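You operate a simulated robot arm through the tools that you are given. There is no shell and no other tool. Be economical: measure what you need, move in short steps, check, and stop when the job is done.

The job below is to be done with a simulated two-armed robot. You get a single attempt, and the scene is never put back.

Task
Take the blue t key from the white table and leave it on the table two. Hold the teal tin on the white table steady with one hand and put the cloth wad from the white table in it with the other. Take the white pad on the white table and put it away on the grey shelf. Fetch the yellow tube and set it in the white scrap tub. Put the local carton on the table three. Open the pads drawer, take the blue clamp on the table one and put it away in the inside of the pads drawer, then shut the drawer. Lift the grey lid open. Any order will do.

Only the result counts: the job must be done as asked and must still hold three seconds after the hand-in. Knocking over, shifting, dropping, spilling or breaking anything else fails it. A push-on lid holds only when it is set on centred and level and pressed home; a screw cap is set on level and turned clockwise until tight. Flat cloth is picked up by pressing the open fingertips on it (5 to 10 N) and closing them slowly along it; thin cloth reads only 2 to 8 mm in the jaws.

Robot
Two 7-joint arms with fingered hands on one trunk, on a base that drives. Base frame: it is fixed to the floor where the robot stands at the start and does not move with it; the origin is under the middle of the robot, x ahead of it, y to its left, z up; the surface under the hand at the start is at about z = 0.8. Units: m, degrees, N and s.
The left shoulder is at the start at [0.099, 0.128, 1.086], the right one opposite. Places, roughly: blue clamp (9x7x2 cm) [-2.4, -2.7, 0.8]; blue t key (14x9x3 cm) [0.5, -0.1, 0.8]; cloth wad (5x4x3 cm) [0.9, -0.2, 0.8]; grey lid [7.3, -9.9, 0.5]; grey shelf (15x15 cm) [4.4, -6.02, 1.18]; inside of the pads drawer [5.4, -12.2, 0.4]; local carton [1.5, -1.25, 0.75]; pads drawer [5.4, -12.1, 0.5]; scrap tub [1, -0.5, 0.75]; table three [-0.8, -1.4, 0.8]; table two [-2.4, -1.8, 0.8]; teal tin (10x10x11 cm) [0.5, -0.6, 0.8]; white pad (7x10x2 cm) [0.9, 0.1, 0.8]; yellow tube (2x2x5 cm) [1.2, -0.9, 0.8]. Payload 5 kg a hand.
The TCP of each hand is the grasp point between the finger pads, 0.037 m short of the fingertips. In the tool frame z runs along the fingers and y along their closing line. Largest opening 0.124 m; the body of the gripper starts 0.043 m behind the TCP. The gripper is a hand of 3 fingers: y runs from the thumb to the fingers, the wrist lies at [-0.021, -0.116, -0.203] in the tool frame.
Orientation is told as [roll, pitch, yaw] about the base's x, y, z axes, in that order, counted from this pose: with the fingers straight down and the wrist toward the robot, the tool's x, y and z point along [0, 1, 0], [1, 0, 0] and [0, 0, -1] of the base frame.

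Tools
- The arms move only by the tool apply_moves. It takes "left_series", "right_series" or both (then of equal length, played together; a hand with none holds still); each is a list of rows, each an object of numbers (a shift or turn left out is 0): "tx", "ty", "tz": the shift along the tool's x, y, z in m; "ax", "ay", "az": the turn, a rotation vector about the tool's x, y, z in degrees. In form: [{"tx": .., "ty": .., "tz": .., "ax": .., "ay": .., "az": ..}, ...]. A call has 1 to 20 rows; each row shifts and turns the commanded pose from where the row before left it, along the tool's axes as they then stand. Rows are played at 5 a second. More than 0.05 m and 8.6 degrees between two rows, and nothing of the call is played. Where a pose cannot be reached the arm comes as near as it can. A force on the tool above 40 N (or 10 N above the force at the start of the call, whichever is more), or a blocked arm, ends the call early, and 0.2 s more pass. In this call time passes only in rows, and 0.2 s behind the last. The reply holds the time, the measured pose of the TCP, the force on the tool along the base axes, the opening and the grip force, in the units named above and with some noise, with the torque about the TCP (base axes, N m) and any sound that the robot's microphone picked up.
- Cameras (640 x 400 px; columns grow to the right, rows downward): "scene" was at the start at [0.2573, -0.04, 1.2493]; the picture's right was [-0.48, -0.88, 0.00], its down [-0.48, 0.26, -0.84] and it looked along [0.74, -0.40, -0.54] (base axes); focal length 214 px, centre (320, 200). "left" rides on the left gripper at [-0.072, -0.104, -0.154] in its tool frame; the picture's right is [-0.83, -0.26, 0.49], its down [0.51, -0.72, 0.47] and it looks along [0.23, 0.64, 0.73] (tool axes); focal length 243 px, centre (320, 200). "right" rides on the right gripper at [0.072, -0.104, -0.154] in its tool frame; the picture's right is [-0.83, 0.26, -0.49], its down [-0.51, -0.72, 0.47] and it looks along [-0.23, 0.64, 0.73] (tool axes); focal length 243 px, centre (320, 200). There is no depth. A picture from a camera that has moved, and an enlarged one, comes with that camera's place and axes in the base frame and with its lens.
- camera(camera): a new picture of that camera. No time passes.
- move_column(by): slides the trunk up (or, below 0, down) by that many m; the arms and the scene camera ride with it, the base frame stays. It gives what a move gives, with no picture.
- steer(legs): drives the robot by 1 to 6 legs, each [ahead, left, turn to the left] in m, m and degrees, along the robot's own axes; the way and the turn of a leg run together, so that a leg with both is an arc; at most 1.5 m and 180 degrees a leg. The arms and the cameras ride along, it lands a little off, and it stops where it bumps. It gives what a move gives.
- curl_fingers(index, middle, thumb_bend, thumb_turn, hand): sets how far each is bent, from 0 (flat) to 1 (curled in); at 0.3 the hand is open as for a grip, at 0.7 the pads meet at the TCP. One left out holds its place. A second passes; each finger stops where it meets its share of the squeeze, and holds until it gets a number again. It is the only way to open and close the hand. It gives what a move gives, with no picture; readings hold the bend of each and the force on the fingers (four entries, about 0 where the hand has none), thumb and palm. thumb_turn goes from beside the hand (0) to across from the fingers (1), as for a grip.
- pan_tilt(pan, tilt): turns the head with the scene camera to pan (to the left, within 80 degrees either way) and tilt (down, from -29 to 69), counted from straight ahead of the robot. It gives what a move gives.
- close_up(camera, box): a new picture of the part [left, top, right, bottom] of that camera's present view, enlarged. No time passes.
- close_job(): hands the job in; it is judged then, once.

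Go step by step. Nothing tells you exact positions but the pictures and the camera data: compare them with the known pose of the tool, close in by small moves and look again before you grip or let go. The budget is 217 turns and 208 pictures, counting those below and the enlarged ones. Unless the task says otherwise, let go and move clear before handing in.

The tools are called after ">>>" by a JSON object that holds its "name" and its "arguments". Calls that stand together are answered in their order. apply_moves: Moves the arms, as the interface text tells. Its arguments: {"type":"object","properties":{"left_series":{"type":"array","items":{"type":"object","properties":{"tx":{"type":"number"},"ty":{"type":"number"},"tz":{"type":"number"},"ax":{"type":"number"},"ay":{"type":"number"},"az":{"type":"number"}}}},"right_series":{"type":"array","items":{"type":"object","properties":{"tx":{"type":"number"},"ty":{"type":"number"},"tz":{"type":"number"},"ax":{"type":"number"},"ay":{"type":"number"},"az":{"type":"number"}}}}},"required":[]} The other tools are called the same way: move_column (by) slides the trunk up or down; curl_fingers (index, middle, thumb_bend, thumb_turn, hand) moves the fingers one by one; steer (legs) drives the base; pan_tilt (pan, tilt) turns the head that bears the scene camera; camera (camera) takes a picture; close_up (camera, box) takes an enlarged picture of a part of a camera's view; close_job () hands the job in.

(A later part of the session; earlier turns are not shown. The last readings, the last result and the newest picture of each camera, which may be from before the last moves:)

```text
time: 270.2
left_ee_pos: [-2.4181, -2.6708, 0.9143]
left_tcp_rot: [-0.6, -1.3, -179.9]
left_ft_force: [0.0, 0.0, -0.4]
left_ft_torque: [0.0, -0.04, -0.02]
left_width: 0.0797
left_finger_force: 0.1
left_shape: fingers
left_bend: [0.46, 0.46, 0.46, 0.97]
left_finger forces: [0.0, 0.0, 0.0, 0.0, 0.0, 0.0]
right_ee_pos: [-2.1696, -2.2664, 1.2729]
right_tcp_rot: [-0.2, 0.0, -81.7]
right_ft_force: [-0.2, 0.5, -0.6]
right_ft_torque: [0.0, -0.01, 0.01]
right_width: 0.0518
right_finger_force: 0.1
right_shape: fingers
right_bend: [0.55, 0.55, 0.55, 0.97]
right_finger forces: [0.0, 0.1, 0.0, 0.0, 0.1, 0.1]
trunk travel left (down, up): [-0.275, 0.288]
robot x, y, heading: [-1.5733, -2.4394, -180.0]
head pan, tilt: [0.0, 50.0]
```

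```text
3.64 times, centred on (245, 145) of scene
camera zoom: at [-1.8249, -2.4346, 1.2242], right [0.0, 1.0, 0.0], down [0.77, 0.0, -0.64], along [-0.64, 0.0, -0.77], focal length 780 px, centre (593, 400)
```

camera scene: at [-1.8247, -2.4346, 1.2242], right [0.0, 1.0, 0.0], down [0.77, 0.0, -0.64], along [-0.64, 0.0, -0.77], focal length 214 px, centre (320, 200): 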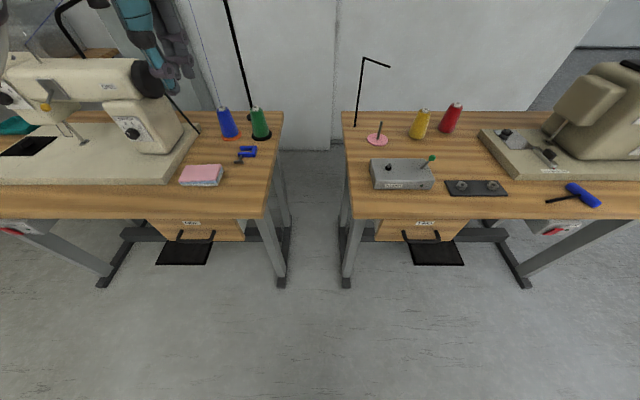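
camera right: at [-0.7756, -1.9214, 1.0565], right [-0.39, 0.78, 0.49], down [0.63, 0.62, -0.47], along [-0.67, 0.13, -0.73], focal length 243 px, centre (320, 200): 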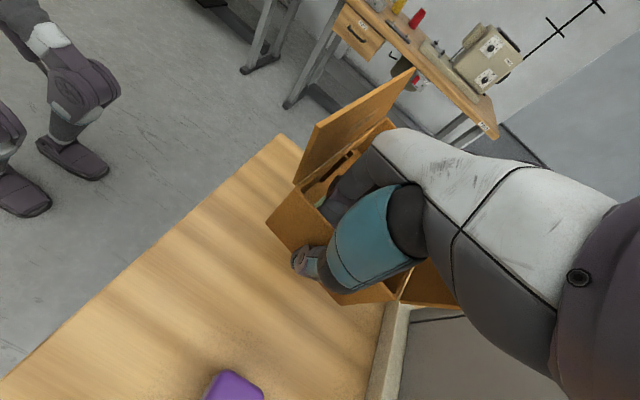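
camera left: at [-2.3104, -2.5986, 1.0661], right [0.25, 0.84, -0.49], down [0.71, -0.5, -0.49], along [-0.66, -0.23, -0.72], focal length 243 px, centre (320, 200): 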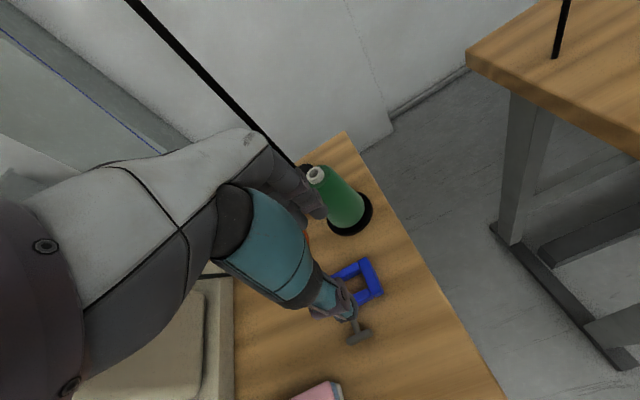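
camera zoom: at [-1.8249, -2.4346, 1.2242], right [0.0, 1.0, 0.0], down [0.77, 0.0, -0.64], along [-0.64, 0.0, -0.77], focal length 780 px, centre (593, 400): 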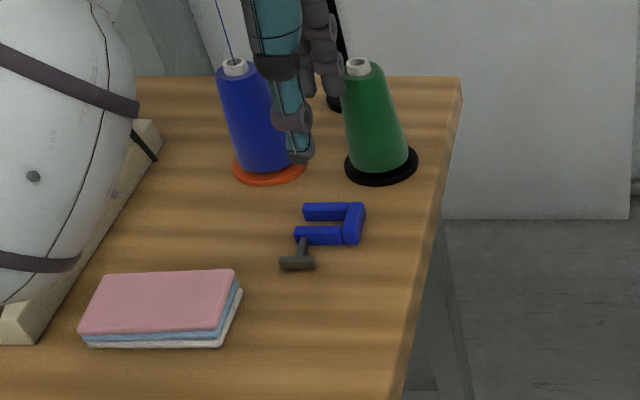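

The hand is centred on the clamp frame with about 2.5 cm to the cone. I'll descend to the table.

>>> {"name": "apply_moves", "arguments": {"left_series": [{"tz": 0.035}, {"tz": 0.035}, {"tz": 0.025}, {"tz": 0.012}]}}

>>> {"name": "camera", "arguments": {"camera": "left"}}

>>> {"name": "close_up", "arguments": {"camera": "scene", "box": [190, 90, 300, 200]}}

```text
time: 271.2
left_ee_pos: [-2.4193, -2.669, 0.8069]
left_tcp_rot: [-0.7, -1.3, -180.0]
left_ft_force: [-0.3, 0.1, -0.3]
left_ft_torque: [-0.01, 0.01, -0.02]
left_width: 0.0798
left_finger_force: 0.0
left_shape: fingers
left_bend: [0.46, 0.46, 0.46, 0.97]
left_finger forces: [0.0, 0.0, 0.0, 0.0, 0.0, 0.0]
right_ee_pos: [-2.1701, -2.2668, 1.2718]
right_tcp_rot: [-0.2, 0.0, -81.7]
right_ft_force: [0.6, 0.4, 0.9]
right_ft_torque: [0.0, -0.05, -0.01]
right_width: 0.0518
right_finger_force: 0.0
right_shape: fingers
right_bend: [0.55, 0.55, 0.55, 0.97]
right_finger forces: [0.0, 0.1, 0.0, 0.0, 0.0, 0.0]
trunk travel left (down, up): [-0.275, 0.288]
robot x, y, heading: [-1.5674, -2.4364, -179.5]
head pan, tilt: [0.0, 50.0]
```

```text
81 pictures are left
camera left: at [-2.3126, -2.598, 0.9585], right [0.25, 0.84, -0.49], down [0.71, -0.5, -0.49], along [-0.66, -0.22, -0.72], focal length 243 px, centre (320, 200)
```

left: 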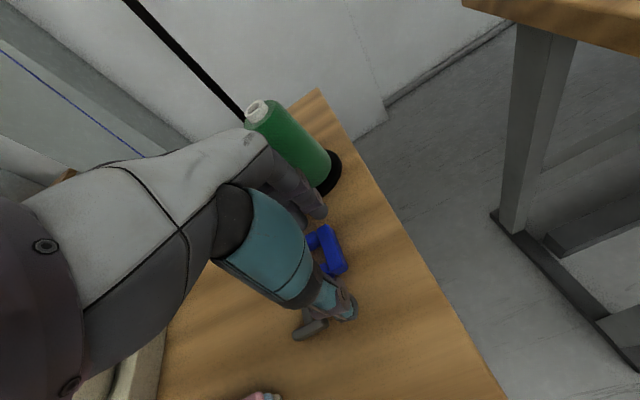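

```text
3.64 times, centred on (245, 145) of scene
camera zoom: at [-1.8249, -2.4348, 1.2242], right [0.0, 1.0, 0.0], down [0.77, 0.0, -0.64], along [-0.64, 0.0, -0.77], focal length 780 px, centre (593, 400)
```

zoom: 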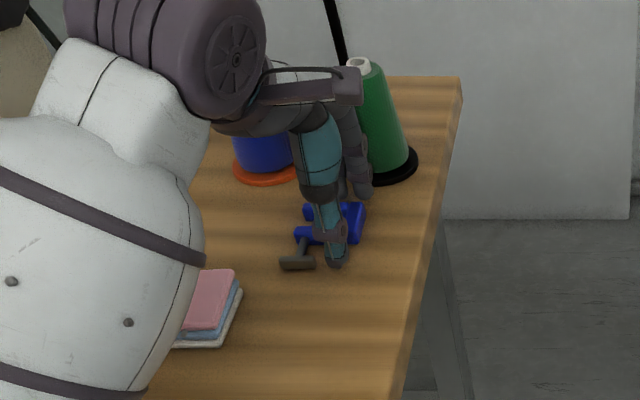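

The clamp is between thumb and fingers with no contact yet. I'll lower 5 mm and close.

>>> {"name": "apply_moves", "arguments": {"left_series": [{"tz": 0.005}]}}

>>> {"name": "curl_fingers", "arguments": {"hand": "left", "index": 0.72, "middle": 0.72, "thumb_bend": 0.72}}

>>> {"name": "close_up", "arguments": {"camera": "left", "box": [230, 130, 410, 370]}}

```text
time: 271.6
left_ee_pos: [-2.4207, -2.6683, 0.8025]
left_tcp_rot: [-0.6, -1.4, -179.9]
left_ft_force: [-0.1, 0.8, 0.7]
left_ft_torque: [-0.02, 0.02, -0.01]
left_width: 0.0799
left_finger_force: 0.2
left_shape: fingers
left_bend: [0.46, 0.46, 0.46, 0.97]
left_finger forces: [0.0, 0.5, 0.0, 0.1, 0.0, 0.1]
right_ee_pos: [-2.1708, -2.2667, 1.2723]
right_tcp_rot: [-0.2, 0.0, -81.7]
right_ft_force: [0.2, 0.1, 0.2]
right_ft_torque: [0.05, 0.03, -0.01]
right_width: 0.0517
right_finger_force: 0.1
right_shape: fingers
right_bend: [0.55, 0.55, 0.55, 0.97]
right_finger forces: [0.1, 0.1, 0.0, 0.0, 0.0, 0.0]
trunk travel left (down, up): [-0.275, 0.288]
robot x, y, heading: [-1.5708, -2.4327, -179.7]
head pan, tilt: [0.0, 50.0]
```

```text
time: 272.6
left_ee_pos: [-2.4195, -2.6699, 0.8022]
left_tcp_rot: [-0.5, -1.3, -180.1]
left_ft_force: [-0.5, -1.4, 2.9]
left_ft_torque: [0.05, -0.06, 0.03]
left_width: 0.0476
left_finger_force: 20.9
left_shape: fingers
left_bend: [0.6, 0.62, 0.57, 0.95]
left_finger forces: [12.1, 9.8, 0.0, 0.0, 20.2, 0.1]
right_ee_pos: [-2.1692, -2.2671, 1.2738]
right_tcp_rot: [-0.2, 0.0, -81.8]
right_ft_force: [0.9, 0.2, -0.1]
right_ft_torque: [0.0, -0.01, 0.04]
right_width: 0.0518
right_finger_force: 0.1
right_shape: fingers
right_bend: [0.55, 0.55, 0.55, 0.97]
right_finger forces: [0.1, 0.0, 0.0, 0.0, 0.1, 0.0]
trunk travel left (down, up): [-0.275, 0.288]
robot x, y, heading: [-1.5723, -2.4369, -179.8]
head pan, tilt: [0.0, 50.0]
```

```text
1.67 times, centred on (320, 250) of left
camera zoom: at [-2.3122, -2.5978, 0.9542], right [0.25, 0.84, -0.49], down [0.71, -0.5, -0.49], along [-0.66, -0.22, -0.72], focal length 404 px, centre (320, 117)
```

zoom: 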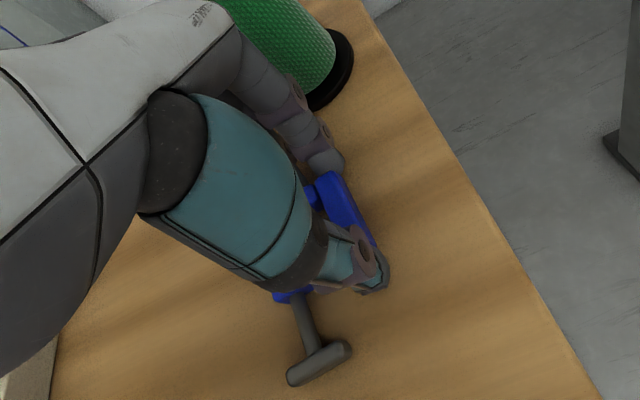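

The clamp is held firmly (20 N). I'll lift it, back out, turn around, and drive through the corridor to the white table for the pad.

>>> {"name": "apply_moves", "arguments": {"left_series": [{"tz": -0.03}, {"tz": -0.045}, {"tz": -0.045}, {"tz": -0.045}, {"tz": -0.045}, {"tz": -0.045}, {"tz": -0.045}, {"ty": -0.045}, {"ty": -0.045}]}}

>>> {"name": "steer", "arguments": {"legs": [[-0.4, 0.16, 0], [0, 0, 180], [1.05, 0, 0], [0, 1.4, 0], [0, 1.45, 0]]}}

>>> {"name": "pan_tilt", "arguments": {"pan": 0, "tilt": 42}}

>>> {"name": "camera", "arguments": {"camera": "scene"}}

>>> {"name": "camera", "arguments": {"camera": "left"}}

```text
time: 274.6
left_ee_pos: [-2.3235, -2.6723, 1.1021]
left_tcp_rot: [-0.6, -1.3, -180.0]
left_ft_force: [-0.5, 0.0, -1.0]
left_ft_torque: [0.02, 0.03, 0.0]
left_width: 0.048
left_finger_force: 20.4
left_shape: fingers
left_bend: [0.6, 0.63, 0.57, 0.95]
left_finger forces: [10.9, 9.4, 0.1, 0.0, 20.5, 0.0]
right_ee_pos: [-2.1693, -2.268, 1.2734]
right_tcp_rot: [-0.4, 0.0, -81.7]
right_ft_force: [0.3, -0.2, 0.2]
right_ft_torque: [0.01, 0.01, -0.01]
right_width: 0.0519
right_finger_force: 0.1
right_shape: fingers
right_bend: [0.55, 0.55, 0.55, 0.97]
right_finger forces: [0.1, 0.0, 0.0, 0.2, 0.0, 0.0]
trunk travel left (down, up): [-0.275, 0.288]
robot x, y, heading: [-1.572, -2.4346, -179.6]
head pan, tilt: [0.0, 50.0]
```

```text
time: 314.0
left_ee_pos: [0.5533, 0.511, 1.1009]
left_tcp_rot: [-0.7, -1.2, 1.9]
left_ft_force: [1.2, 0.4, -1.3]
left_ft_torque: [-0.01, -0.02, -0.01]
left_width: 0.0466
left_finger_force: 18.4
left_shape: fingers
left_bend: [0.6, 0.63, 0.57, 0.95]
left_finger forces: [9.9, 8.6, 0.0, 0.1, 18.6, 0.0]
right_ee_pos: [0.4124, 0.1018, 1.2718]
right_tcp_rot: [-0.2, 0.1, 100.1]
right_ft_force: [0.0, -0.1, 0.5]
right_ft_torque: [0.01, 0.0, 0.02]
right_width: 0.0514
right_finger_force: 0.0
right_shape: fingers
right_bend: [0.55, 0.55, 0.55, 0.97]
right_finger forces: [0.0, 0.0, 0.0, 0.0, 0.0, 0.0]
trunk travel left (down, up): [-0.275, 0.288]
robot x, y, heading: [-0.1934, 0.2523, 1.9]
head pan, tilt: [0.0, 50.0]
```

```text
time: 314.7
left_ee_pos: [0.5532, 0.512, 1.1018]
left_tcp_rot: [-0.6, -1.2, 1.9]
left_ft_force: [0.2, 0.1, -0.7]
left_ft_torque: [-0.02, -0.03, 0.03]
left_width: 0.0463
left_finger_force: 18.6
left_shape: fingers
left_bend: [0.6, 0.63, 0.57, 0.95]
left_finger forces: [10.0, 8.6, 0.0, 0.1, 18.8, 0.1]
right_ee_pos: [0.4128, 0.102, 1.271]
right_tcp_rot: [-0.1, 0.1, 100.2]
right_ft_force: [-0.8, -0.1, 0.5]
right_ft_torque: [0.0, 0.02, 0.01]
right_width: 0.0517
right_finger_force: 0.1
right_shape: fingers
right_bend: [0.55, 0.55, 0.55, 0.97]
right_finger forces: [0.1, 0.1, 0.0, 0.0, 0.1, 0.0]
trunk travel left (down, up): [-0.275, 0.288]
robot x, y, heading: [-0.1914, 0.2515, 1.7]
head pan, tilt: [0.0, 42.0]
```

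```text
78 pictures are left
camera scene: at [0.07, 0.2642, 1.2354], right [0.03, -1.0, 0.0], down [-0.67, -0.02, -0.74], along [0.74, 0.02, -0.67], focal length 214 px, centre (320, 200)
```

scene: 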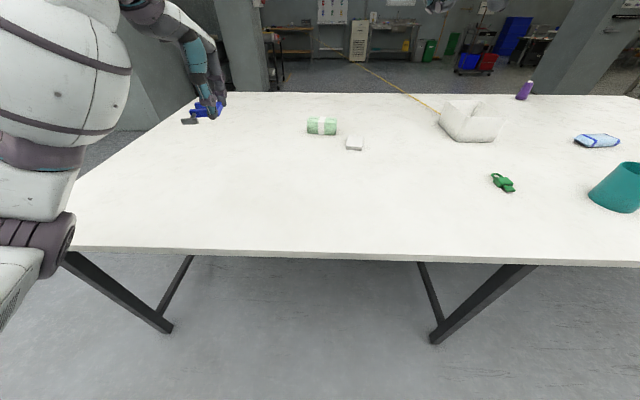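

```text
77 pictures are left
camera left: at [0.4476, 0.4386, 1.253], right [-0.22, -0.84, -0.49], down [-0.73, 0.48, -0.49], along [0.65, 0.25, -0.72], focal length 243 px, centre (320, 200)
```

left: 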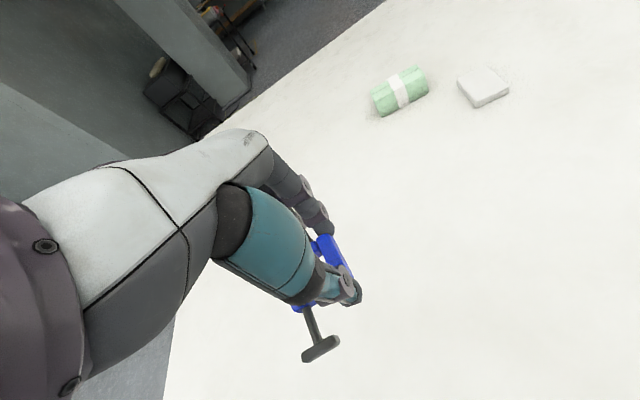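

The pad is centred at about (0.89, 0.148), with its long axis roughly along x. I'll drive forward 0.22 m and bring the right hand over it so it closes across the 7 cm width.

>>> {"name": "steer", "arguments": {"legs": [[0.21, 0, -1.7]]}}

>>> {"name": "curl_fingers", "arguments": {"hand": "right", "index": 0.36, "middle": 0.36, "thumb_bend": 0.36}}

>>> {"name": "apply_moves", "arguments": {"right_series": [{"az": 8.2}, {"az": 8.2}, {"tx": -0.04}, {"tx": -0.04}, {"tx": -0.04}, {"tx": -0.04}, {"tz": 0.045}, {"tz": 0.045}, {"tz": 0.045}, {"tz": 0.045}, {"tz": 0.045}]}}

>>> {"name": "camera", "arguments": {"camera": "scene"}}

>>> {"name": "camera", "arguments": {"camera": "right"}}

```text
time: 316.3
left_ee_pos: [0.7691, 0.4937, 1.1026]
left_tcp_rot: [-0.6, -1.2, 0.1]
left_ft_force: [-0.1, -0.7, -1.3]
left_ft_torque: [0.0, -0.06, 0.03]
left_width: 0.0465
left_finger_force: 19.1
left_shape: fingers
left_bend: [0.6, 0.63, 0.57, 0.95]
left_finger forces: [10.0, 8.7, 0.0, 0.0, 18.8, 0.0]
right_ee_pos: [0.614, 0.0877, 1.2727]
right_tcp_rot: [-0.2, 0.0, 98.3]
right_ft_force: [-0.7, 0.9, -0.3]
right_ft_torque: [0.03, 0.0, 0.0]
right_width: 0.0515
right_finger_force: 0.0
right_shape: fingers
right_bend: [0.55, 0.55, 0.55, 0.97]
right_finger forces: [0.1, 0.0, 0.0, 0.0, 0.0, 0.0]
trunk travel left (down, up): [-0.275, 0.288]
robot x, y, heading: [0.0177, 0.2552, 0.1]
head pan, tilt: [0.0, 42.0]
```

```text
time: 317.3
left_ee_pos: [0.7692, 0.4921, 1.1012]
left_tcp_rot: [-0.6, -1.3, 0.1]
left_ft_force: [0.2, 0.3, -1.2]
left_ft_torque: [-0.05, -0.01, 0.01]
left_width: 0.0464
left_finger_force: 19.0
left_shape: fingers
left_bend: [0.6, 0.63, 0.57, 0.95]
left_finger forces: [10.1, 8.7, 0.0, 0.0, 18.8, 0.1]
right_ee_pos: [0.6164, 0.088, 1.2723]
right_tcp_rot: [-0.2, 0.0, 98.4]
right_ft_force: [-0.6, 0.8, 0.5]
right_ft_torque: [-0.04, -0.03, 0.01]
right_width: 0.1105
right_finger_force: 0.2
right_shape: fingers
right_bend: [0.36, 0.36, 0.36, 0.97]
right_finger forces: [0.0, 0.1, 0.0, 0.0, 0.0, 0.0]
trunk travel left (down, up): [-0.275, 0.288]
robot x, y, heading: [0.013, 0.2526, 0.0]
head pan, tilt: [0.0, 42.0]
```

```text
time: 319.7
left_ee_pos: [0.7707, 0.4914, 1.1012]
left_tcp_rot: [-0.7, -1.1, 0.0]
left_ft_force: [-0.2, -0.2, -1.4]
left_ft_torque: [-0.05, -0.03, -0.04]
left_width: 0.0465
left_finger_force: 19.1
left_shape: fingers
left_bend: [0.6, 0.63, 0.57, 0.95]
left_finger forces: [10.1, 8.7, 0.0, 0.0, 18.8, 0.0]
right_ee_pos: [0.776, 0.0622, 1.0474]
right_tcp_rot: [-0.2, -0.2, 81.9]
right_ft_force: [-0.3, 0.6, -0.7]
right_ft_torque: [0.02, 0.03, -0.03]
right_width: 0.1104
right_finger_force: 0.1
right_shape: fingers
right_bend: [0.36, 0.36, 0.36, 0.98]
right_finger forces: [0.0, 0.0, 0.0, 0.0, 0.0, 0.0]
trunk travel left (down, up): [-0.275, 0.288]
robot x, y, heading: [0.0194, 0.2572, -0.2]
head pan, tilt: [0.0, 42.0]
```

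```text
76 pictures are left
camera scene: at [0.2799, 0.2592, 1.2351], right [0.0, -1.0, 0.0], down [-0.67, 0.0, -0.74], along [0.74, 0.0, -0.67], focal length 214 px, centre (320, 200)
```

scene: 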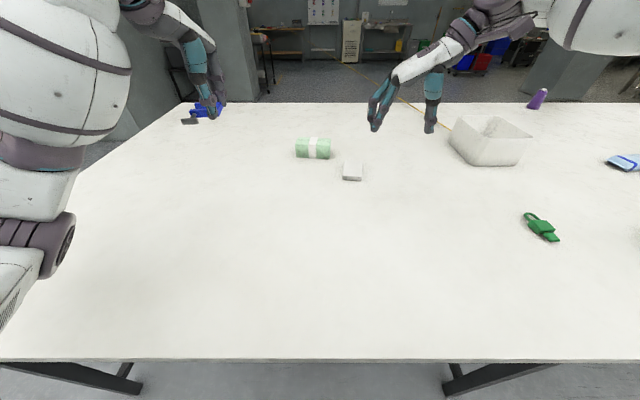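

```text
75 pictures are left
camera right: at [0.6907, -0.0306, 1.1999], right [0.86, 0.14, 0.5], down [0.4, -0.79, -0.47], along [0.32, 0.6, -0.73], focal length 243 px, centre (320, 200)
```

right: 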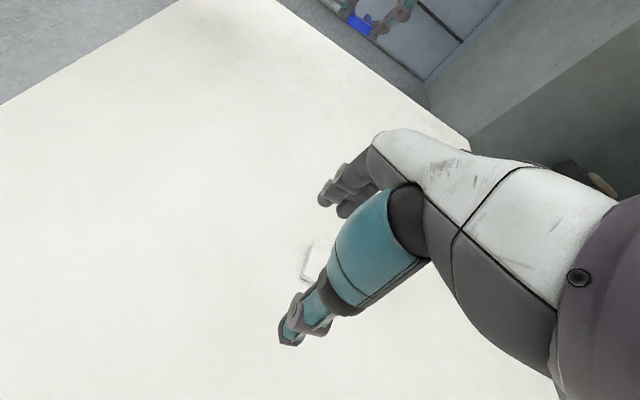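

The pad centre is confirmed at (0.90, 0.146). I'll move above it and descend.

>>> {"name": "apply_moves", "arguments": {"right_series": [{"tx": -0.0278, "ty": 0.0251}, {"tx": -0.0278, "ty": 0.0251}, {"tx": -0.0278, "ty": 0.0251}, {"tx": -0.0278, "ty": 0.0251}, {"tz": 0.045}, {"tz": 0.045}, {"tz": 0.04}]}}

>>> {"name": "camera", "arguments": {"camera": "right"}}

>>> {"name": "close_up", "arguments": {"camera": "scene", "box": [280, 90, 440, 210]}}

```text
time: 321.3
left_ee_pos: [0.7711, 0.4916, 1.1007]
left_tcp_rot: [-0.6, -1.1, 0.2]
left_ft_force: [-0.2, -0.8, -0.7]
left_ft_torque: [-0.03, 0.01, 0.0]
left_width: 0.0464
left_finger_force: 19.3
left_shape: fingers
left_bend: [0.6, 0.63, 0.57, 0.95]
left_finger forces: [10.1, 8.8, 0.0, 0.1, 18.8, 0.0]
right_ee_pos: [0.8999, 0.1493, 0.9161]
right_tcp_rot: [-0.1, -0.1, 81.9]
right_ft_force: [1.3, 0.1, -0.8]
right_ft_torque: [0.01, 0.05, 0.02]
right_width: 0.1108
right_finger_force: 0.0
right_shape: fingers
right_bend: [0.36, 0.36, 0.36, 0.98]
right_finger forces: [0.0, 0.0, 0.0, 0.1, 0.0, 0.0]
trunk travel left (down, up): [-0.275, 0.288]
robot x, y, heading: [0.0188, 0.2613, 0.2]
head pan, tilt: [0.0, 42.0]
```

```text
74 pictures are left
camera right: at [0.8148, 0.0547, 1.0696], right [0.86, 0.14, 0.49], down [0.4, -0.79, -0.47], along [0.32, 0.6, -0.73], focal length 243 px, centre (320, 200)
```

right: 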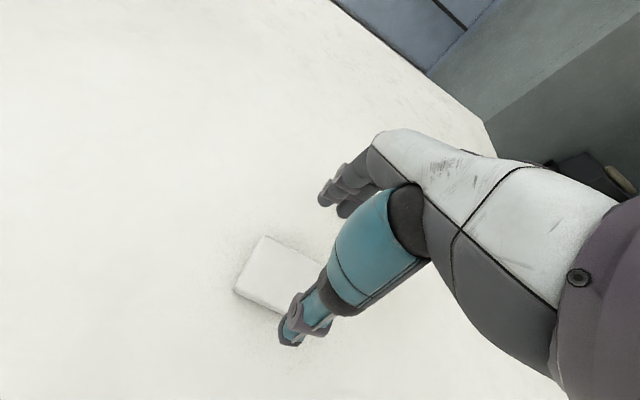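

```text
3.33 times, centred on (360, 150) of scene
camera zoom: at [0.2805, 0.2594, 1.2349], right [0.0, -1.0, 0.0], down [-0.67, 0.0, -0.74], along [0.74, 0.0, -0.67], focal length 715 px, centre (187, 367)
```

zoom: 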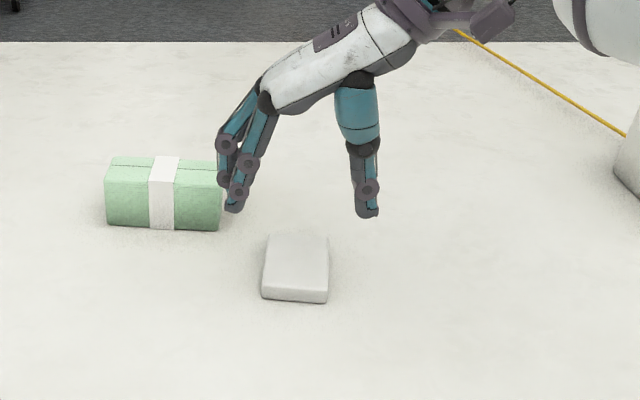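

The hand is centred on the pad and the green bundle clears the fingers. I'll descend and grip.

>>> {"name": "apply_moves", "arguments": {"right_series": [{"tz": 0.03, "ty": -0.003}, {"tz": 0.03}, {"tz": 0.012}]}}

>>> {"name": "curl_fingers", "arguments": {"hand": "right", "index": 0.7, "middle": 0.7, "thumb_bend": 0.7}}

>>> {"name": "apply_moves", "arguments": {"right_series": [{"tz": -0.02}, {"tz": -0.03}, {"tz": -0.04}, {"tz": -0.045}, {"tz": -0.045}, {"tz": -0.045}]}}

>>> {"name": "camera", "arguments": {"camera": "right"}}

```text
time: 322.1
left_ee_pos: [0.768, 0.493, 1.1015]
left_tcp_rot: [-0.6, -1.4, 0.1]
left_ft_force: [0.1, 0.8, -1.1]
left_ft_torque: [-0.03, -0.02, -0.03]
left_width: 0.0461
left_finger_force: 19.0
left_shape: fingers
left_bend: [0.6, 0.63, 0.57, 0.95]
left_finger forces: [10.1, 8.6, 0.0, 0.0, 18.7, 0.0]
right_ee_pos: [0.8986, 0.1467, 0.8464]
right_tcp_rot: [-0.1, -0.2, 82.0]
right_ft_force: [0.5, 0.1, -0.1]
right_ft_torque: [-0.03, -0.01, 0.01]
right_width: 0.1112
right_finger_force: 0.0
right_shape: fingers
right_bend: [0.36, 0.36, 0.36, 0.98]
right_finger forces: [0.0, 0.1, 0.0, 0.0, 0.1, 0.1]
trunk travel left (down, up): [-0.275, 0.288]
robot x, y, heading: [0.0143, 0.2541, 0.1]
head pan, tilt: [0.0, 42.0]
```

```text
time: 323.1
left_ee_pos: [0.7694, 0.4931, 1.1005]
left_tcp_rot: [-0.6, -1.2, 0.1]
left_ft_force: [0.5, 0.0, -1.0]
left_ft_torque: [-0.04, 0.01, 0.02]
left_width: 0.0463
left_finger_force: 19.1
left_shape: fingers
left_bend: [0.6, 0.63, 0.57, 0.95]
left_finger forces: [10.1, 8.7, 0.1, 0.0, 18.8, 0.0]
right_ee_pos: [0.8992, 0.1459, 0.8461]
right_tcp_rot: [-0.3, -0.1, 82.0]
right_ft_force: [0.7, 0.5, 0.4]
right_ft_torque: [-0.01, -0.07, 0.03]
right_width: 0.0659
right_finger_force: 19.9
right_shape: fingers
right_bend: [0.54, 0.57, 0.51, 0.96]
right_finger forces: [10.3, 10.1, 0.0, 0.1, 20.2, 0.0]
trunk travel left (down, up): [-0.275, 0.288]
robot x, y, heading: [0.0164, 0.2541, 0.3]
head pan, tilt: [0.0, 42.0]
```

```text
time: 324.5
left_ee_pos: [0.7691, 0.4923, 1.1014]
left_tcp_rot: [-0.6, -1.2, 0.2]
left_ft_force: [0.4, -0.7, -1.8]
left_ft_torque: [-0.02, -0.02, -0.03]
left_width: 0.0465
left_finger_force: 19.1
left_shape: fingers
left_bend: [0.6, 0.63, 0.57, 0.95]
left_finger forces: [10.1, 8.7, 0.0, 0.0, 18.8, 0.1]
right_ee_pos: [0.8988, 0.1451, 1.07]
right_tcp_rot: [-0.1, -0.1, 81.8]
right_ft_force: [0.0, 0.2, 0.1]
right_ft_torque: [0.01, 0.05, -0.03]
right_width: 0.0662
right_finger_force: 20.0
right_shape: fingers
right_bend: [0.54, 0.57, 0.51, 0.96]
right_finger forces: [10.5, 9.6, 0.0, 0.1, 19.9, 0.1]
trunk travel left (down, up): [-0.275, 0.288]
robot x, y, heading: [0.0161, 0.2586, -0.3]
head pan, tilt: [0.0, 42.0]
```

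```text
72 pictures are left
camera right: at [0.8131, 0.0504, 1.2226], right [0.86, 0.14, 0.49], down [0.4, -0.79, -0.47], along [0.32, 0.6, -0.73], focal length 243 px, centre (320, 200)
```

right: 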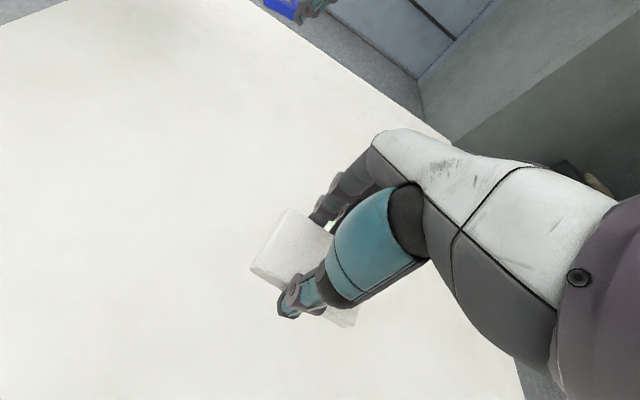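

The pad is held (6.6 cm, 20 N). I'll retract both hands and drive around the table end, then look toward the shelf.

>>> {"name": "apply_moves", "arguments": {"right_series": [{"tx": 0.045, "tz": -0.02}, {"tx": 0.045, "tz": -0.02}, {"tx": 0.045, "tz": -0.02}, {"tx": 0.045, "tz": -0.02}], "left_series": [{"ty": -0.03}, {"ty": -0.03}, {"ty": -0.03}, {"ty": 0}]}}

>>> {"name": "steer", "arguments": {"legs": [[-0.18, 0, 0], [0, -1.4, 0], [0, -1.4, 0], [1.3, 0, 0], [0, 0, -45]]}}

>>> {"name": "pan_tilt", "arguments": {"pan": 0, "tilt": 12}}

>>> {"name": "camera", "arguments": {"camera": "scene"}}

```text
time: 325.5
left_ee_pos: [0.6775, 0.4934, 1.1024]
left_tcp_rot: [-0.6, -1.4, 0.1]
left_ft_force: [0.2, -0.3, -1.2]
left_ft_torque: [0.02, -0.06, -0.03]
left_width: 0.0465
left_finger_force: 18.5
left_shape: fingers
left_bend: [0.61, 0.63, 0.57, 0.95]
left_finger forces: [10.0, 8.6, 0.0, 0.1, 18.9, 0.0]
right_ee_pos: [0.717, 0.1697, 1.1533]
right_tcp_rot: [-0.2, -0.1, 81.9]
right_ft_force: [-0.3, 0.6, -0.4]
right_ft_torque: [0.0, -0.07, -0.03]
right_width: 0.0658
right_finger_force: 20.2
right_shape: fingers
right_bend: [0.54, 0.57, 0.51, 0.96]
right_finger forces: [10.3, 9.4, 0.0, 0.0, 19.8, 0.1]
trunk travel left (down, up): [-0.275, 0.288]
robot x, y, heading: [0.0175, 0.2594, -0.1]
head pan, tilt: [0.0, 42.0]
```

```text
time: 359.2
left_ee_pos: [1.7863, -2.8253, 1.1003]
left_tcp_rot: [-0.6, -1.3, -45.4]
left_ft_force: [0.4, -0.2, -1.4]
left_ft_torque: [-0.05, 0.0, 0.04]
left_width: 0.0463
left_finger_force: 18.1
left_shape: fingers
left_bend: [0.61, 0.63, 0.57, 0.95]
left_finger forces: [9.9, 8.5, 0.0, 0.0, 18.4, 0.0]
right_ee_pos: [1.583, -3.0794, 1.1503]
right_tcp_rot: [-0.3, 0.0, 36.5]
right_ft_force: [0.3, 0.4, -1.0]
right_ft_torque: [0.01, 0.03, 0.03]
right_width: 0.066
right_finger_force: 19.5
right_shape: fingers
right_bend: [0.54, 0.57, 0.51, 0.96]
right_finger forces: [10.4, 9.4, 0.0, 0.0, 19.8, 0.0]
trunk travel left (down, up): [-0.275, 0.288]
robot x, y, heading: [1.1529, -2.5181, -45.4]
head pan, tilt: [0.0, 42.0]
```

```text
time: 360.1
left_ee_pos: [1.7857, -2.8252, 1.0991]
left_tcp_rot: [-0.6, -1.3, -45.4]
left_ft_force: [-0.2, 0.7, -1.2]
left_ft_torque: [-0.01, 0.01, -0.01]
left_width: 0.0459
left_finger_force: 18.3
left_shape: fingers
left_bend: [0.61, 0.63, 0.57, 0.95]
left_finger forces: [9.9, 8.5, 0.0, 0.1, 18.4, 0.0]
right_ee_pos: [1.5838, -3.0799, 1.151]
right_tcp_rot: [-0.2, 0.0, 36.5]
right_ft_force: [0.4, 0.0, 0.1]
right_ft_torque: [-0.01, 0.03, 0.02]
right_width: 0.0658
right_finger_force: 20.4
right_shape: fingers
right_bend: [0.54, 0.57, 0.51, 0.96]
right_finger forces: [10.5, 9.3, 0.0, 0.0, 19.8, 0.0]
trunk travel left (down, up): [-0.275, 0.288]
robot x, y, heading: [1.1516, -2.5168, -45.3]
head pan, tilt: [0.0, 12.0]
```

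```text
71 pictures are left
camera scene: at [1.3432, -2.7085, 1.2827], right [-0.71, -0.7, 0.0], down [-0.15, 0.15, -0.98], along [0.69, -0.7, -0.21], focal length 214 px, centre (320, 200)
```

scene: 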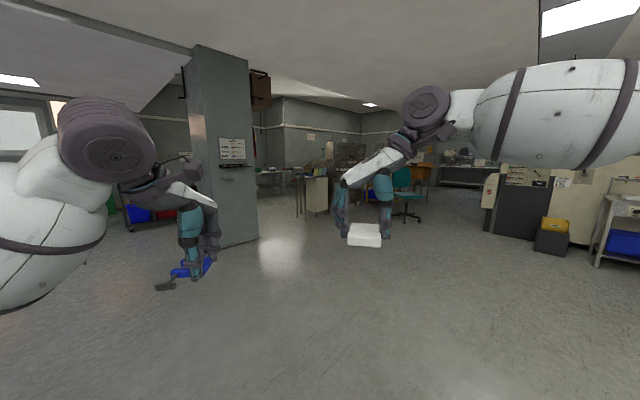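

A pillar stands at about (4.2–4.9, -3.6..-4.24). The shelf should appear near (327,159), so I'll zoom in there.

>>> {"name": "close_up", "arguments": {"camera": "scene", "box": [240, 100, 420, 230]}}

```text
3.08 times, centred on (330, 165) of scene
camera zoom: at [1.3432, -2.7085, 1.2827], right [-0.71, -0.7, 0.0], down [-0.15, 0.15, -0.98], along [0.69, -0.7, -0.21], focal length 660 px, centre (289, 308)
```

zoom: 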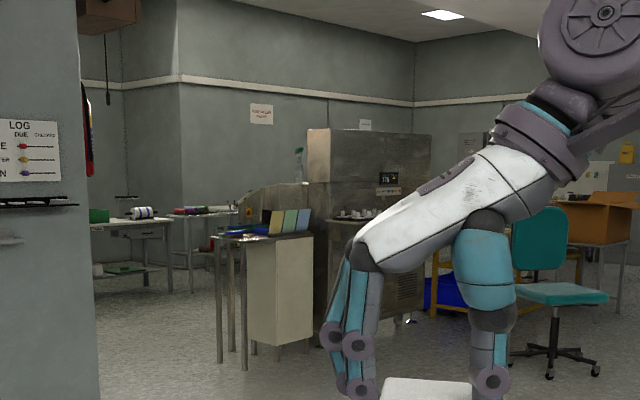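

Nothing is obvious yet; a steel cabinet and a small table stand in that direction. I'll drive closer along the clear diagonal.

>>> {"name": "steer", "arguments": {"legs": [[1.5, 0, 0], [1.0, 0, 0]]}}

>>> {"name": "camera", "arguments": {"camera": "scene"}}

```text
time: 372.4
left_ee_pos: [3.5527, -4.5998, 1.1007]
left_tcp_rot: [-0.6, -1.2, -45.1]
left_ft_force: [-0.7, -0.1, -1.9]
left_ft_torque: [-0.03, 0.02, -0.01]
left_width: 0.0463
left_finger_force: 18.5
left_shape: fingers
left_bend: [0.61, 0.63, 0.57, 0.95]
left_finger forces: [9.9, 8.4, 0.0, 0.0, 18.5, 0.0]
right_ee_pos: [3.3525, -4.856, 1.1515]
right_tcp_rot: [-0.2, -0.1, 36.7]
right_ft_force: [-0.2, -0.9, -0.8]
right_ft_torque: [0.01, -0.01, -0.02]
right_width: 0.0657
right_finger_force: 19.9
right_shape: fingers
right_bend: [0.54, 0.57, 0.51, 0.96]
right_finger forces: [10.4, 9.4, 0.1, 0.0, 19.7, 0.1]
trunk travel left (down, up): [-0.275, 0.288]
robot x, y, heading: [2.9164, -4.2937, -45.1]
head pan, tilt: [0.0, 12.0]
```

```text
69 pictures are left
camera scene: at [3.1092, -4.4854, 1.2829], right [-0.71, -0.71, 0.0], down [-0.15, 0.15, -0.98], along [0.69, -0.69, -0.21], focal length 214 px, centre (320, 200)
```

scene: 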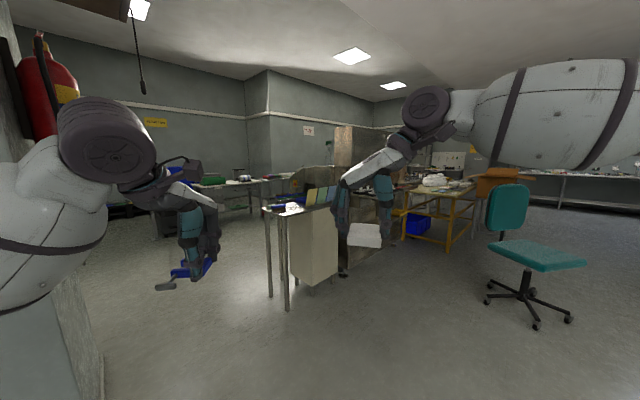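

The target should now be near (339,165), partly behind the right hand. I'll zoom in there.

>>> {"name": "close_up", "arguments": {"camera": "scene", "box": [250, 110, 420, 310]}}

```text
2.00 times, centred on (335, 210) of scene
camera zoom: at [3.1092, -4.4854, 1.2829], right [-0.71, -0.71, 0.0], down [-0.15, 0.15, -0.98], along [0.69, -0.69, -0.21], focal length 429 px, centre (290, 180)
```

zoom: 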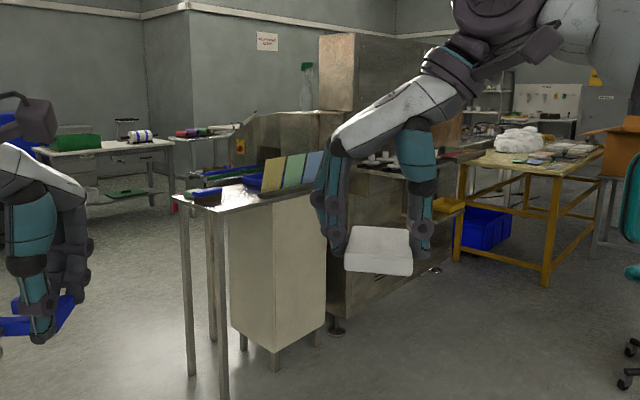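

The ledge beside the tall steel cabinet, where a spray bottle stands, matches z≈1.18. I'll approach facing +x with a raised trunk for a better look.

>>> {"name": "move_column", "arguments": {"by": 0.26}}

>>> {"name": "steer", "arguments": {"legs": [[0, 0, 45], [0.3, -1.35, 0]]}}

>>> {"name": "pan_tilt", "arguments": {"pan": -15, "tilt": 25}}

>>> {"name": "camera", "arguments": {"camera": "scene"}}

```text
time: 375.0
left_ee_pos: [3.5529, -4.6011, 1.3577]
left_tcp_rot: [-0.6, -1.2, -45.2]
left_ft_force: [-0.2, 0.6, -1.7]
left_ft_torque: [-0.02, -0.02, 0.01]
left_width: 0.046
left_finger_force: 18.4
left_shape: fingers
left_bend: [0.61, 0.63, 0.57, 0.95]
left_finger forces: [9.8, 8.5, 0.1, 0.0, 18.4, 0.0]
right_ee_pos: [3.3528, -4.8585, 1.409]
right_tcp_rot: [0.0, -0.1, 36.6]
right_ft_force: [0.9, 0.3, 0.2]
right_ft_torque: [0.01, -0.01, 0.02]
right_width: 0.0659
right_finger_force: 20.1
right_shape: fingers
right_bend: [0.54, 0.57, 0.51, 0.96]
right_finger forces: [10.3, 9.4, 0.1, 0.0, 19.8, 0.0]
trunk travel left (down, up): [-0.535, 0.028]
robot x, y, heading: [2.9187, -4.2931, -45.1]
head pan, tilt: [0.0, 12.0]
```

```text
time: 389.1
left_ee_pos: [3.8843, -5.4033, 1.3599]
left_tcp_rot: [-0.6, -1.3, 0.5]
left_ft_force: [0.2, -0.6, -1.4]
left_ft_torque: [-0.04, -0.02, -0.02]
left_width: 0.0459
left_finger_force: 18.3
left_shape: fingers
left_bend: [0.61, 0.63, 0.57, 0.95]
left_finger forces: [9.7, 8.3, 0.0, 0.1, 18.2, 0.0]
right_ee_pos: [3.9261, -5.7254, 1.4104]
right_tcp_rot: [-0.2, 0.0, 82.4]
right_ft_force: [0.7, -0.2, -0.5]
right_ft_torque: [-0.04, 0.01, 0.02]
right_width: 0.0657
right_finger_force: 20.3
right_shape: fingers
right_bend: [0.54, 0.57, 0.51, 0.96]
right_finger forces: [10.4, 9.4, 0.0, 0.0, 19.8, 0.0]
trunk travel left (down, up): [-0.535, 0.028]
robot x, y, heading: [3.2236, -5.6432, 0.7]
head pan, tilt: [0.0, 12.0]
```

```text
time: 389.9
left_ee_pos: [3.8847, -5.4035, 1.3604]
left_tcp_rot: [-0.6, -1.3, 0.5]
left_ft_force: [0.0, 0.7, -2.0]
left_ft_torque: [-0.03, -0.02, 0.03]
left_width: 0.0459
left_finger_force: 17.8
left_shape: fingers
left_bend: [0.61, 0.63, 0.57, 0.95]
left_finger forces: [9.7, 8.2, 0.0, 0.1, 18.3, 0.0]
right_ee_pos: [3.9266, -5.7261, 1.4112]
right_tcp_rot: [-0.2, 0.0, 82.4]
right_ft_force: [0.0, 0.3, 0.4]
right_ft_torque: [-0.06, 0.0, -0.02]
right_width: 0.0659
right_finger_force: 19.8
right_shape: fingers
right_bend: [0.54, 0.57, 0.51, 0.96]
right_finger forces: [10.4, 9.3, 0.1, 0.1, 19.8, 0.0]
trunk travel left (down, up): [-0.535, 0.028]
robot x, y, heading: [3.2219, -5.6458, 0.5]
head pan, tilt: [-15.0, 25.0]
```

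```text
67 pictures are left
camera scene: at [3.3779, -5.665, 1.5511], right [-0.25, -0.97, 0.0], down [-0.41, 0.11, -0.91], along [0.88, -0.23, -0.42], focal length 214 px, centre (320, 200)
```

scene: 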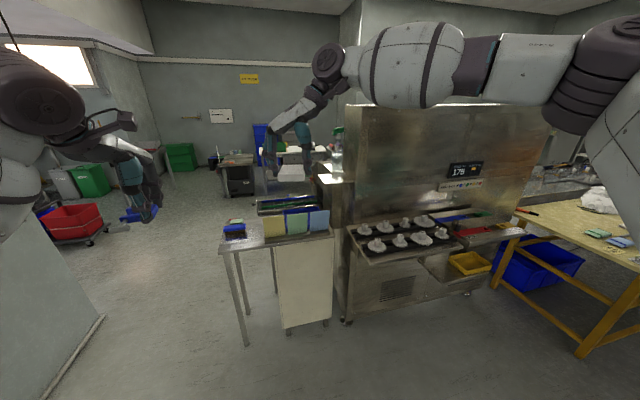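

The ledge left of the tall steel panel at (337,178) matches the shelf. I'll zoom.

>>> {"name": "close_up", "arguments": {"camera": "scene", "box": [270, 110, 400, 240]}}

```text
3.08 times, centred on (335, 175) of scene
camera zoom: at [3.3779, -5.665, 1.5511], right [-0.25, -0.97, 0.0], down [-0.41, 0.11, -0.91], along [0.88, -0.23, -0.42], focal length 660 px, centre (274, 277)
```

zoom: 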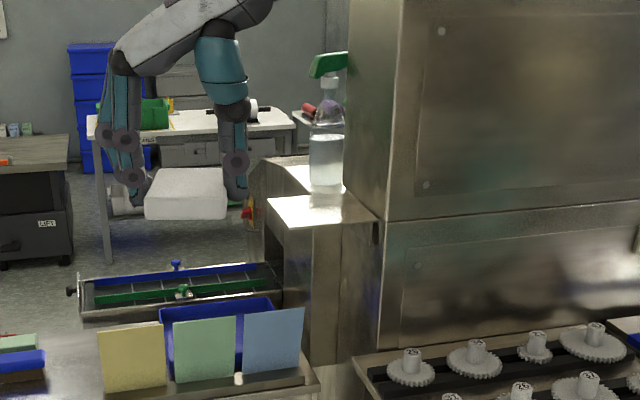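

The shelf is the ledge at x 4.33–4.48, y -6.09..-5.95, with a bottle just behind and the panel on its right. I'll drive nearer and turn the hand so the wrist faces the robot, then place the pad from the front.

>>> {"name": "steer", "arguments": {"legs": [[0.27, -0.15, -0.5]]}}

>>> {"name": "apply_moves", "arguments": {"right_series": [{"az": 8.2}, {"az": 8.2}, {"az": 8.2}, {"az": 8.2}, {"az": 8.2}, {"az": 8.2}, {"az": 8.2}, {"az": 8.2}, {"az": 8.2}, {"az": 8.2}], "left_series": [{"tx": 0.03}, {"tx": 0.03}, {"tx": 0.03}, {"tx": 0.03}, {"tx": 0}, {"tx": 0}, {"tx": 0}, {"tx": 0}, {"tx": 0}, {"tx": 0}]}}

>>> {"name": "camera", "arguments": {"camera": "right"}}

>>> {"name": "camera", "arguments": {"camera": "scene"}}

```text
time: 392.0
left_ee_pos: [4.1538, -5.5564, 1.3605]
left_tcp_rot: [-0.7, -1.4, -0.1]
left_ft_force: [0.0, 0.2, -1.7]
left_ft_torque: [0.01, -0.04, -0.02]
left_width: 0.046
left_finger_force: 17.8
left_shape: fingers
left_bend: [0.61, 0.63, 0.57, 0.95]
left_finger forces: [9.8, 8.3, 0.0, 0.1, 18.3, 0.0]
right_ee_pos: [4.1924, -5.8797, 1.4131]
right_tcp_rot: [-0.4, 0.0, 81.7]
right_ft_force: [-0.7, -0.2, -0.2]
right_ft_torque: [0.03, -0.05, -0.03]
right_width: 0.0659
right_finger_force: 20.3
right_shape: fingers
right_bend: [0.54, 0.57, 0.51, 0.96]
right_finger forces: [10.4, 9.4, 0.1, 0.0, 19.7, 0.0]
trunk travel left (down, up): [-0.535, 0.028]
robot x, y, heading: [3.4921, -5.7947, 0.1]
head pan, tilt: [-15.0, 25.0]
```

```text
time: 394.2
left_ee_pos: [4.1578, -5.4369, 1.3584]
left_tcp_rot: [-0.6, -1.1, -0.1]
left_ft_force: [0.3, -0.1, -2.4]
left_ft_torque: [-0.05, 0.0, 0.01]
left_width: 0.0459
left_finger_force: 18.3
left_shape: fingers
left_bend: [0.61, 0.63, 0.57, 0.95]
left_finger forces: [9.8, 8.4, 0.0, 0.0, 18.2, 0.0]
right_ee_pos: [4.196, -5.8807, 1.4107]
right_tcp_rot: [0.0, -0.1, -0.2]
right_ft_force: [0.7, 0.2, -0.2]
right_ft_torque: [0.01, 0.0, 0.01]
right_width: 0.0658
right_finger_force: 19.6
right_shape: fingers
right_bend: [0.54, 0.57, 0.51, 0.96]
right_finger forces: [10.4, 9.4, 0.0, 0.1, 19.8, 0.1]
trunk travel left (down, up): [-0.535, 0.028]
robot x, y, heading: [3.4919, -5.7887, 0.1]
head pan, tilt: [-15.0, 25.0]
```

```text
65 pictures are left
camera right: at [4.093, -5.8085, 1.5635], right [0.26, -0.83, 0.49], down [-0.72, -0.5, -0.47], along [0.64, -0.24, -0.73], focal length 243 px, centre (320, 200)
```

right: 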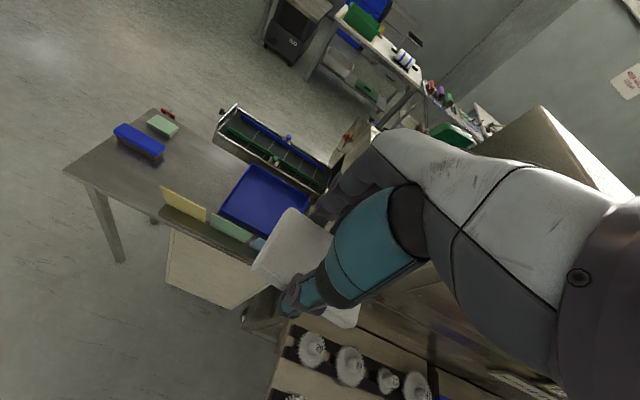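

```text
64 pictures are left
camera scene: at [3.6486, -5.8141, 1.5509], right [-0.26, -0.97, 0.0], down [-0.41, 0.11, -0.91], along [0.88, -0.24, -0.42], focal length 214 px, centre (320, 200)
```

scene: 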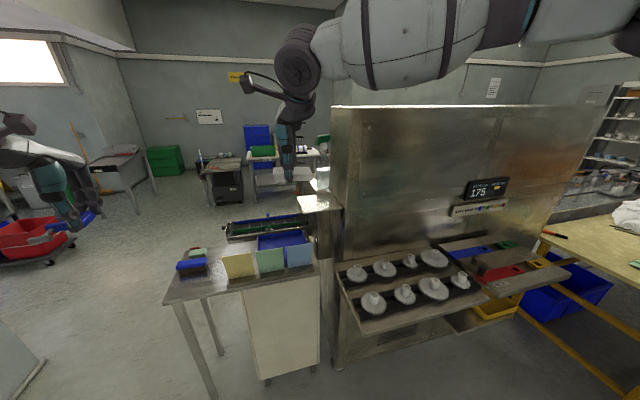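

The shelf centre is reconfirmed at (4.398, -6.018, 1.18). I'll move the pad above its front part.

>>> {"name": "apply_moves", "arguments": {"right_series": [{"tx": -0.0437}, {"tx": -0.0437}, {"tx": -0.042}, {"ty": 0.044}, {"ty": 0.044}, {"ty": 0.044}, {"ty": 0.044}, {"tz": 0.04}, {"tz": 0.04}]}}

>>> {"name": "close_up", "arguments": {"camera": "scene", "box": [260, 100, 400, 240]}}

>>> {"name": "camera", "arguments": {"camera": "right"}}

```text
time: 396.2
left_ee_pos: [4.1554, -5.4383, 1.3584]
left_tcp_rot: [-0.5, -1.3, -0.1]
left_ft_force: [0.1, -0.3, -1.8]
left_ft_torque: [-0.02, -0.02, 0.01]
left_width: 0.046
left_finger_force: 18.3
left_shape: fingers
left_bend: [0.61, 0.63, 0.57, 0.95]
left_finger forces: [9.8, 8.4, 0.0, 0.1, 18.2, 0.0]
right_ee_pos: [4.37, -6.0105, 1.3329]
right_tcp_rot: [0.1, -0.3, -0.1]
right_ft_force: [-0.2, -0.1, -0.1]
right_ft_torque: [0.05, -0.01, 0.01]
right_width: 0.0661
right_finger_force: 19.5
right_shape: fingers
right_bend: [0.54, 0.58, 0.51, 0.96]
right_finger forces: [10.5, 9.3, 0.2, 0.0, 19.8, 0.0]
trunk travel left (down, up): [-0.535, 0.028]
robot x, y, heading: [3.4944, -5.7958, 0.0]
head pan, tilt: [-15.0, 25.0]
```

```text
2.86 times, centred on (330, 170) of scene
camera zoom: at [3.6464, -5.8151, 1.5512], right [-0.26, -0.97, 0.0], down [-0.41, 0.11, -0.91], along [0.88, -0.23, -0.42], focal length 613 px, centre (291, 286)
```

zoom: 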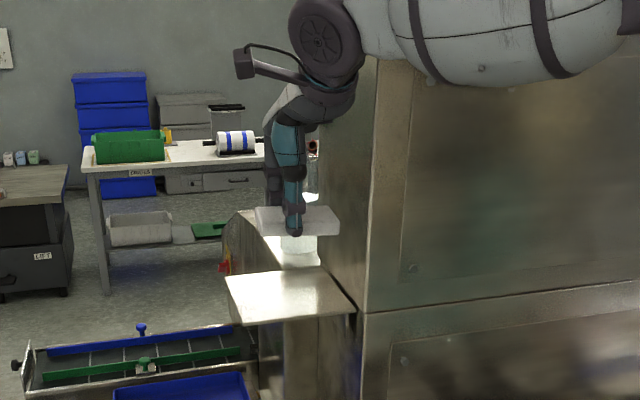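

```text
62 pictures are left
camera right: at [4.2667, -5.9392, 1.4853], right [0.26, -0.83, 0.49], down [-0.72, -0.5, -0.48], along [0.64, -0.23, -0.73], focal length 243 px, centre (320, 200)
```

right: 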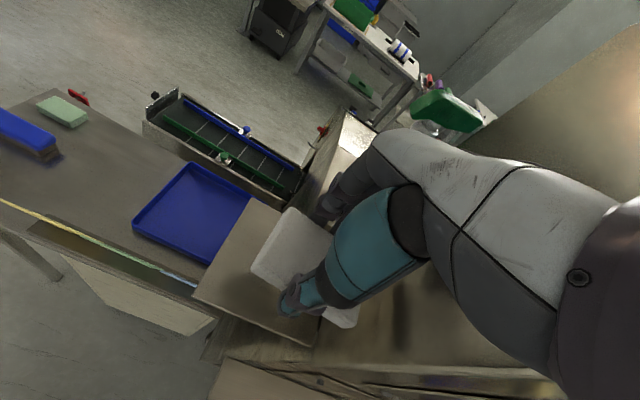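

The pad is over the shelf. I'll shift 1 cm deeper and lower it to the surface.

>>> {"name": "apply_moves", "arguments": {"right_series": [{"ty": 0.012, "tz": 0.03}, {"tz": 0.03}, {"tz": 0.025}, {"tz": 0.015}, {"tz": 0.006}]}}

>>> {"name": "close_up", "arguments": {"camera": "scene", "box": [260, 100, 400, 240]}}

```text
time: 397.4
left_ee_pos: [4.1566, -5.4378, 1.3597]
left_tcp_rot: [-0.6, -1.2, -0.1]
left_ft_force: [1.3, -0.5, -0.8]
left_ft_torque: [0.0, -0.03, -0.02]
left_width: 0.0461
left_finger_force: 18.2
left_shape: fingers
left_bend: [0.61, 0.63, 0.57, 0.95]
left_finger forces: [9.8, 8.4, 0.0, 0.1, 18.2, 0.1]
right_ee_pos: [4.3838, -6.0092, 1.2256]
right_tcp_rot: [0.0, -0.3, -0.1]
right_ft_force: [0.6, 0.7, 0.8]
right_ft_torque: [-0.08, 0.01, 0.04]
right_width: 0.066
right_finger_force: 20.3
right_shape: fingers
right_bend: [0.54, 0.58, 0.51, 0.96]
right_finger forces: [10.3, 10.0, 0.1, 0.0, 19.7, 0.0]
trunk travel left (down, up): [-0.535, 0.028]
robot x, y, heading: [3.491, -5.7941, 0.1]
head pan, tilt: [-15.0, 25.0]
```

```text
2.86 times, centred on (330, 170) of scene
camera zoom: at [3.6476, -5.8147, 1.5511], right [-0.26, -0.97, 0.0], down [-0.41, 0.11, -0.91], along [0.88, -0.24, -0.42], focal length 613 px, centre (291, 286)
```

zoom: 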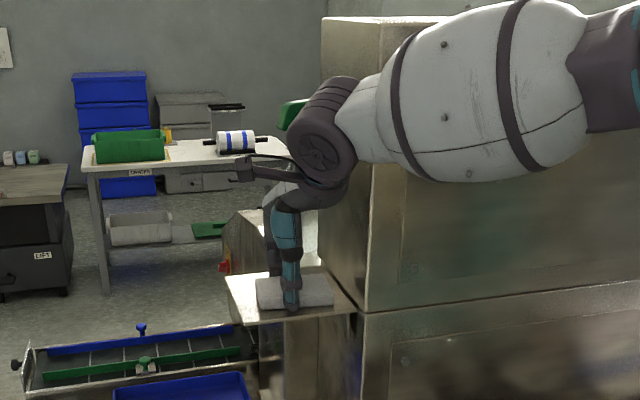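

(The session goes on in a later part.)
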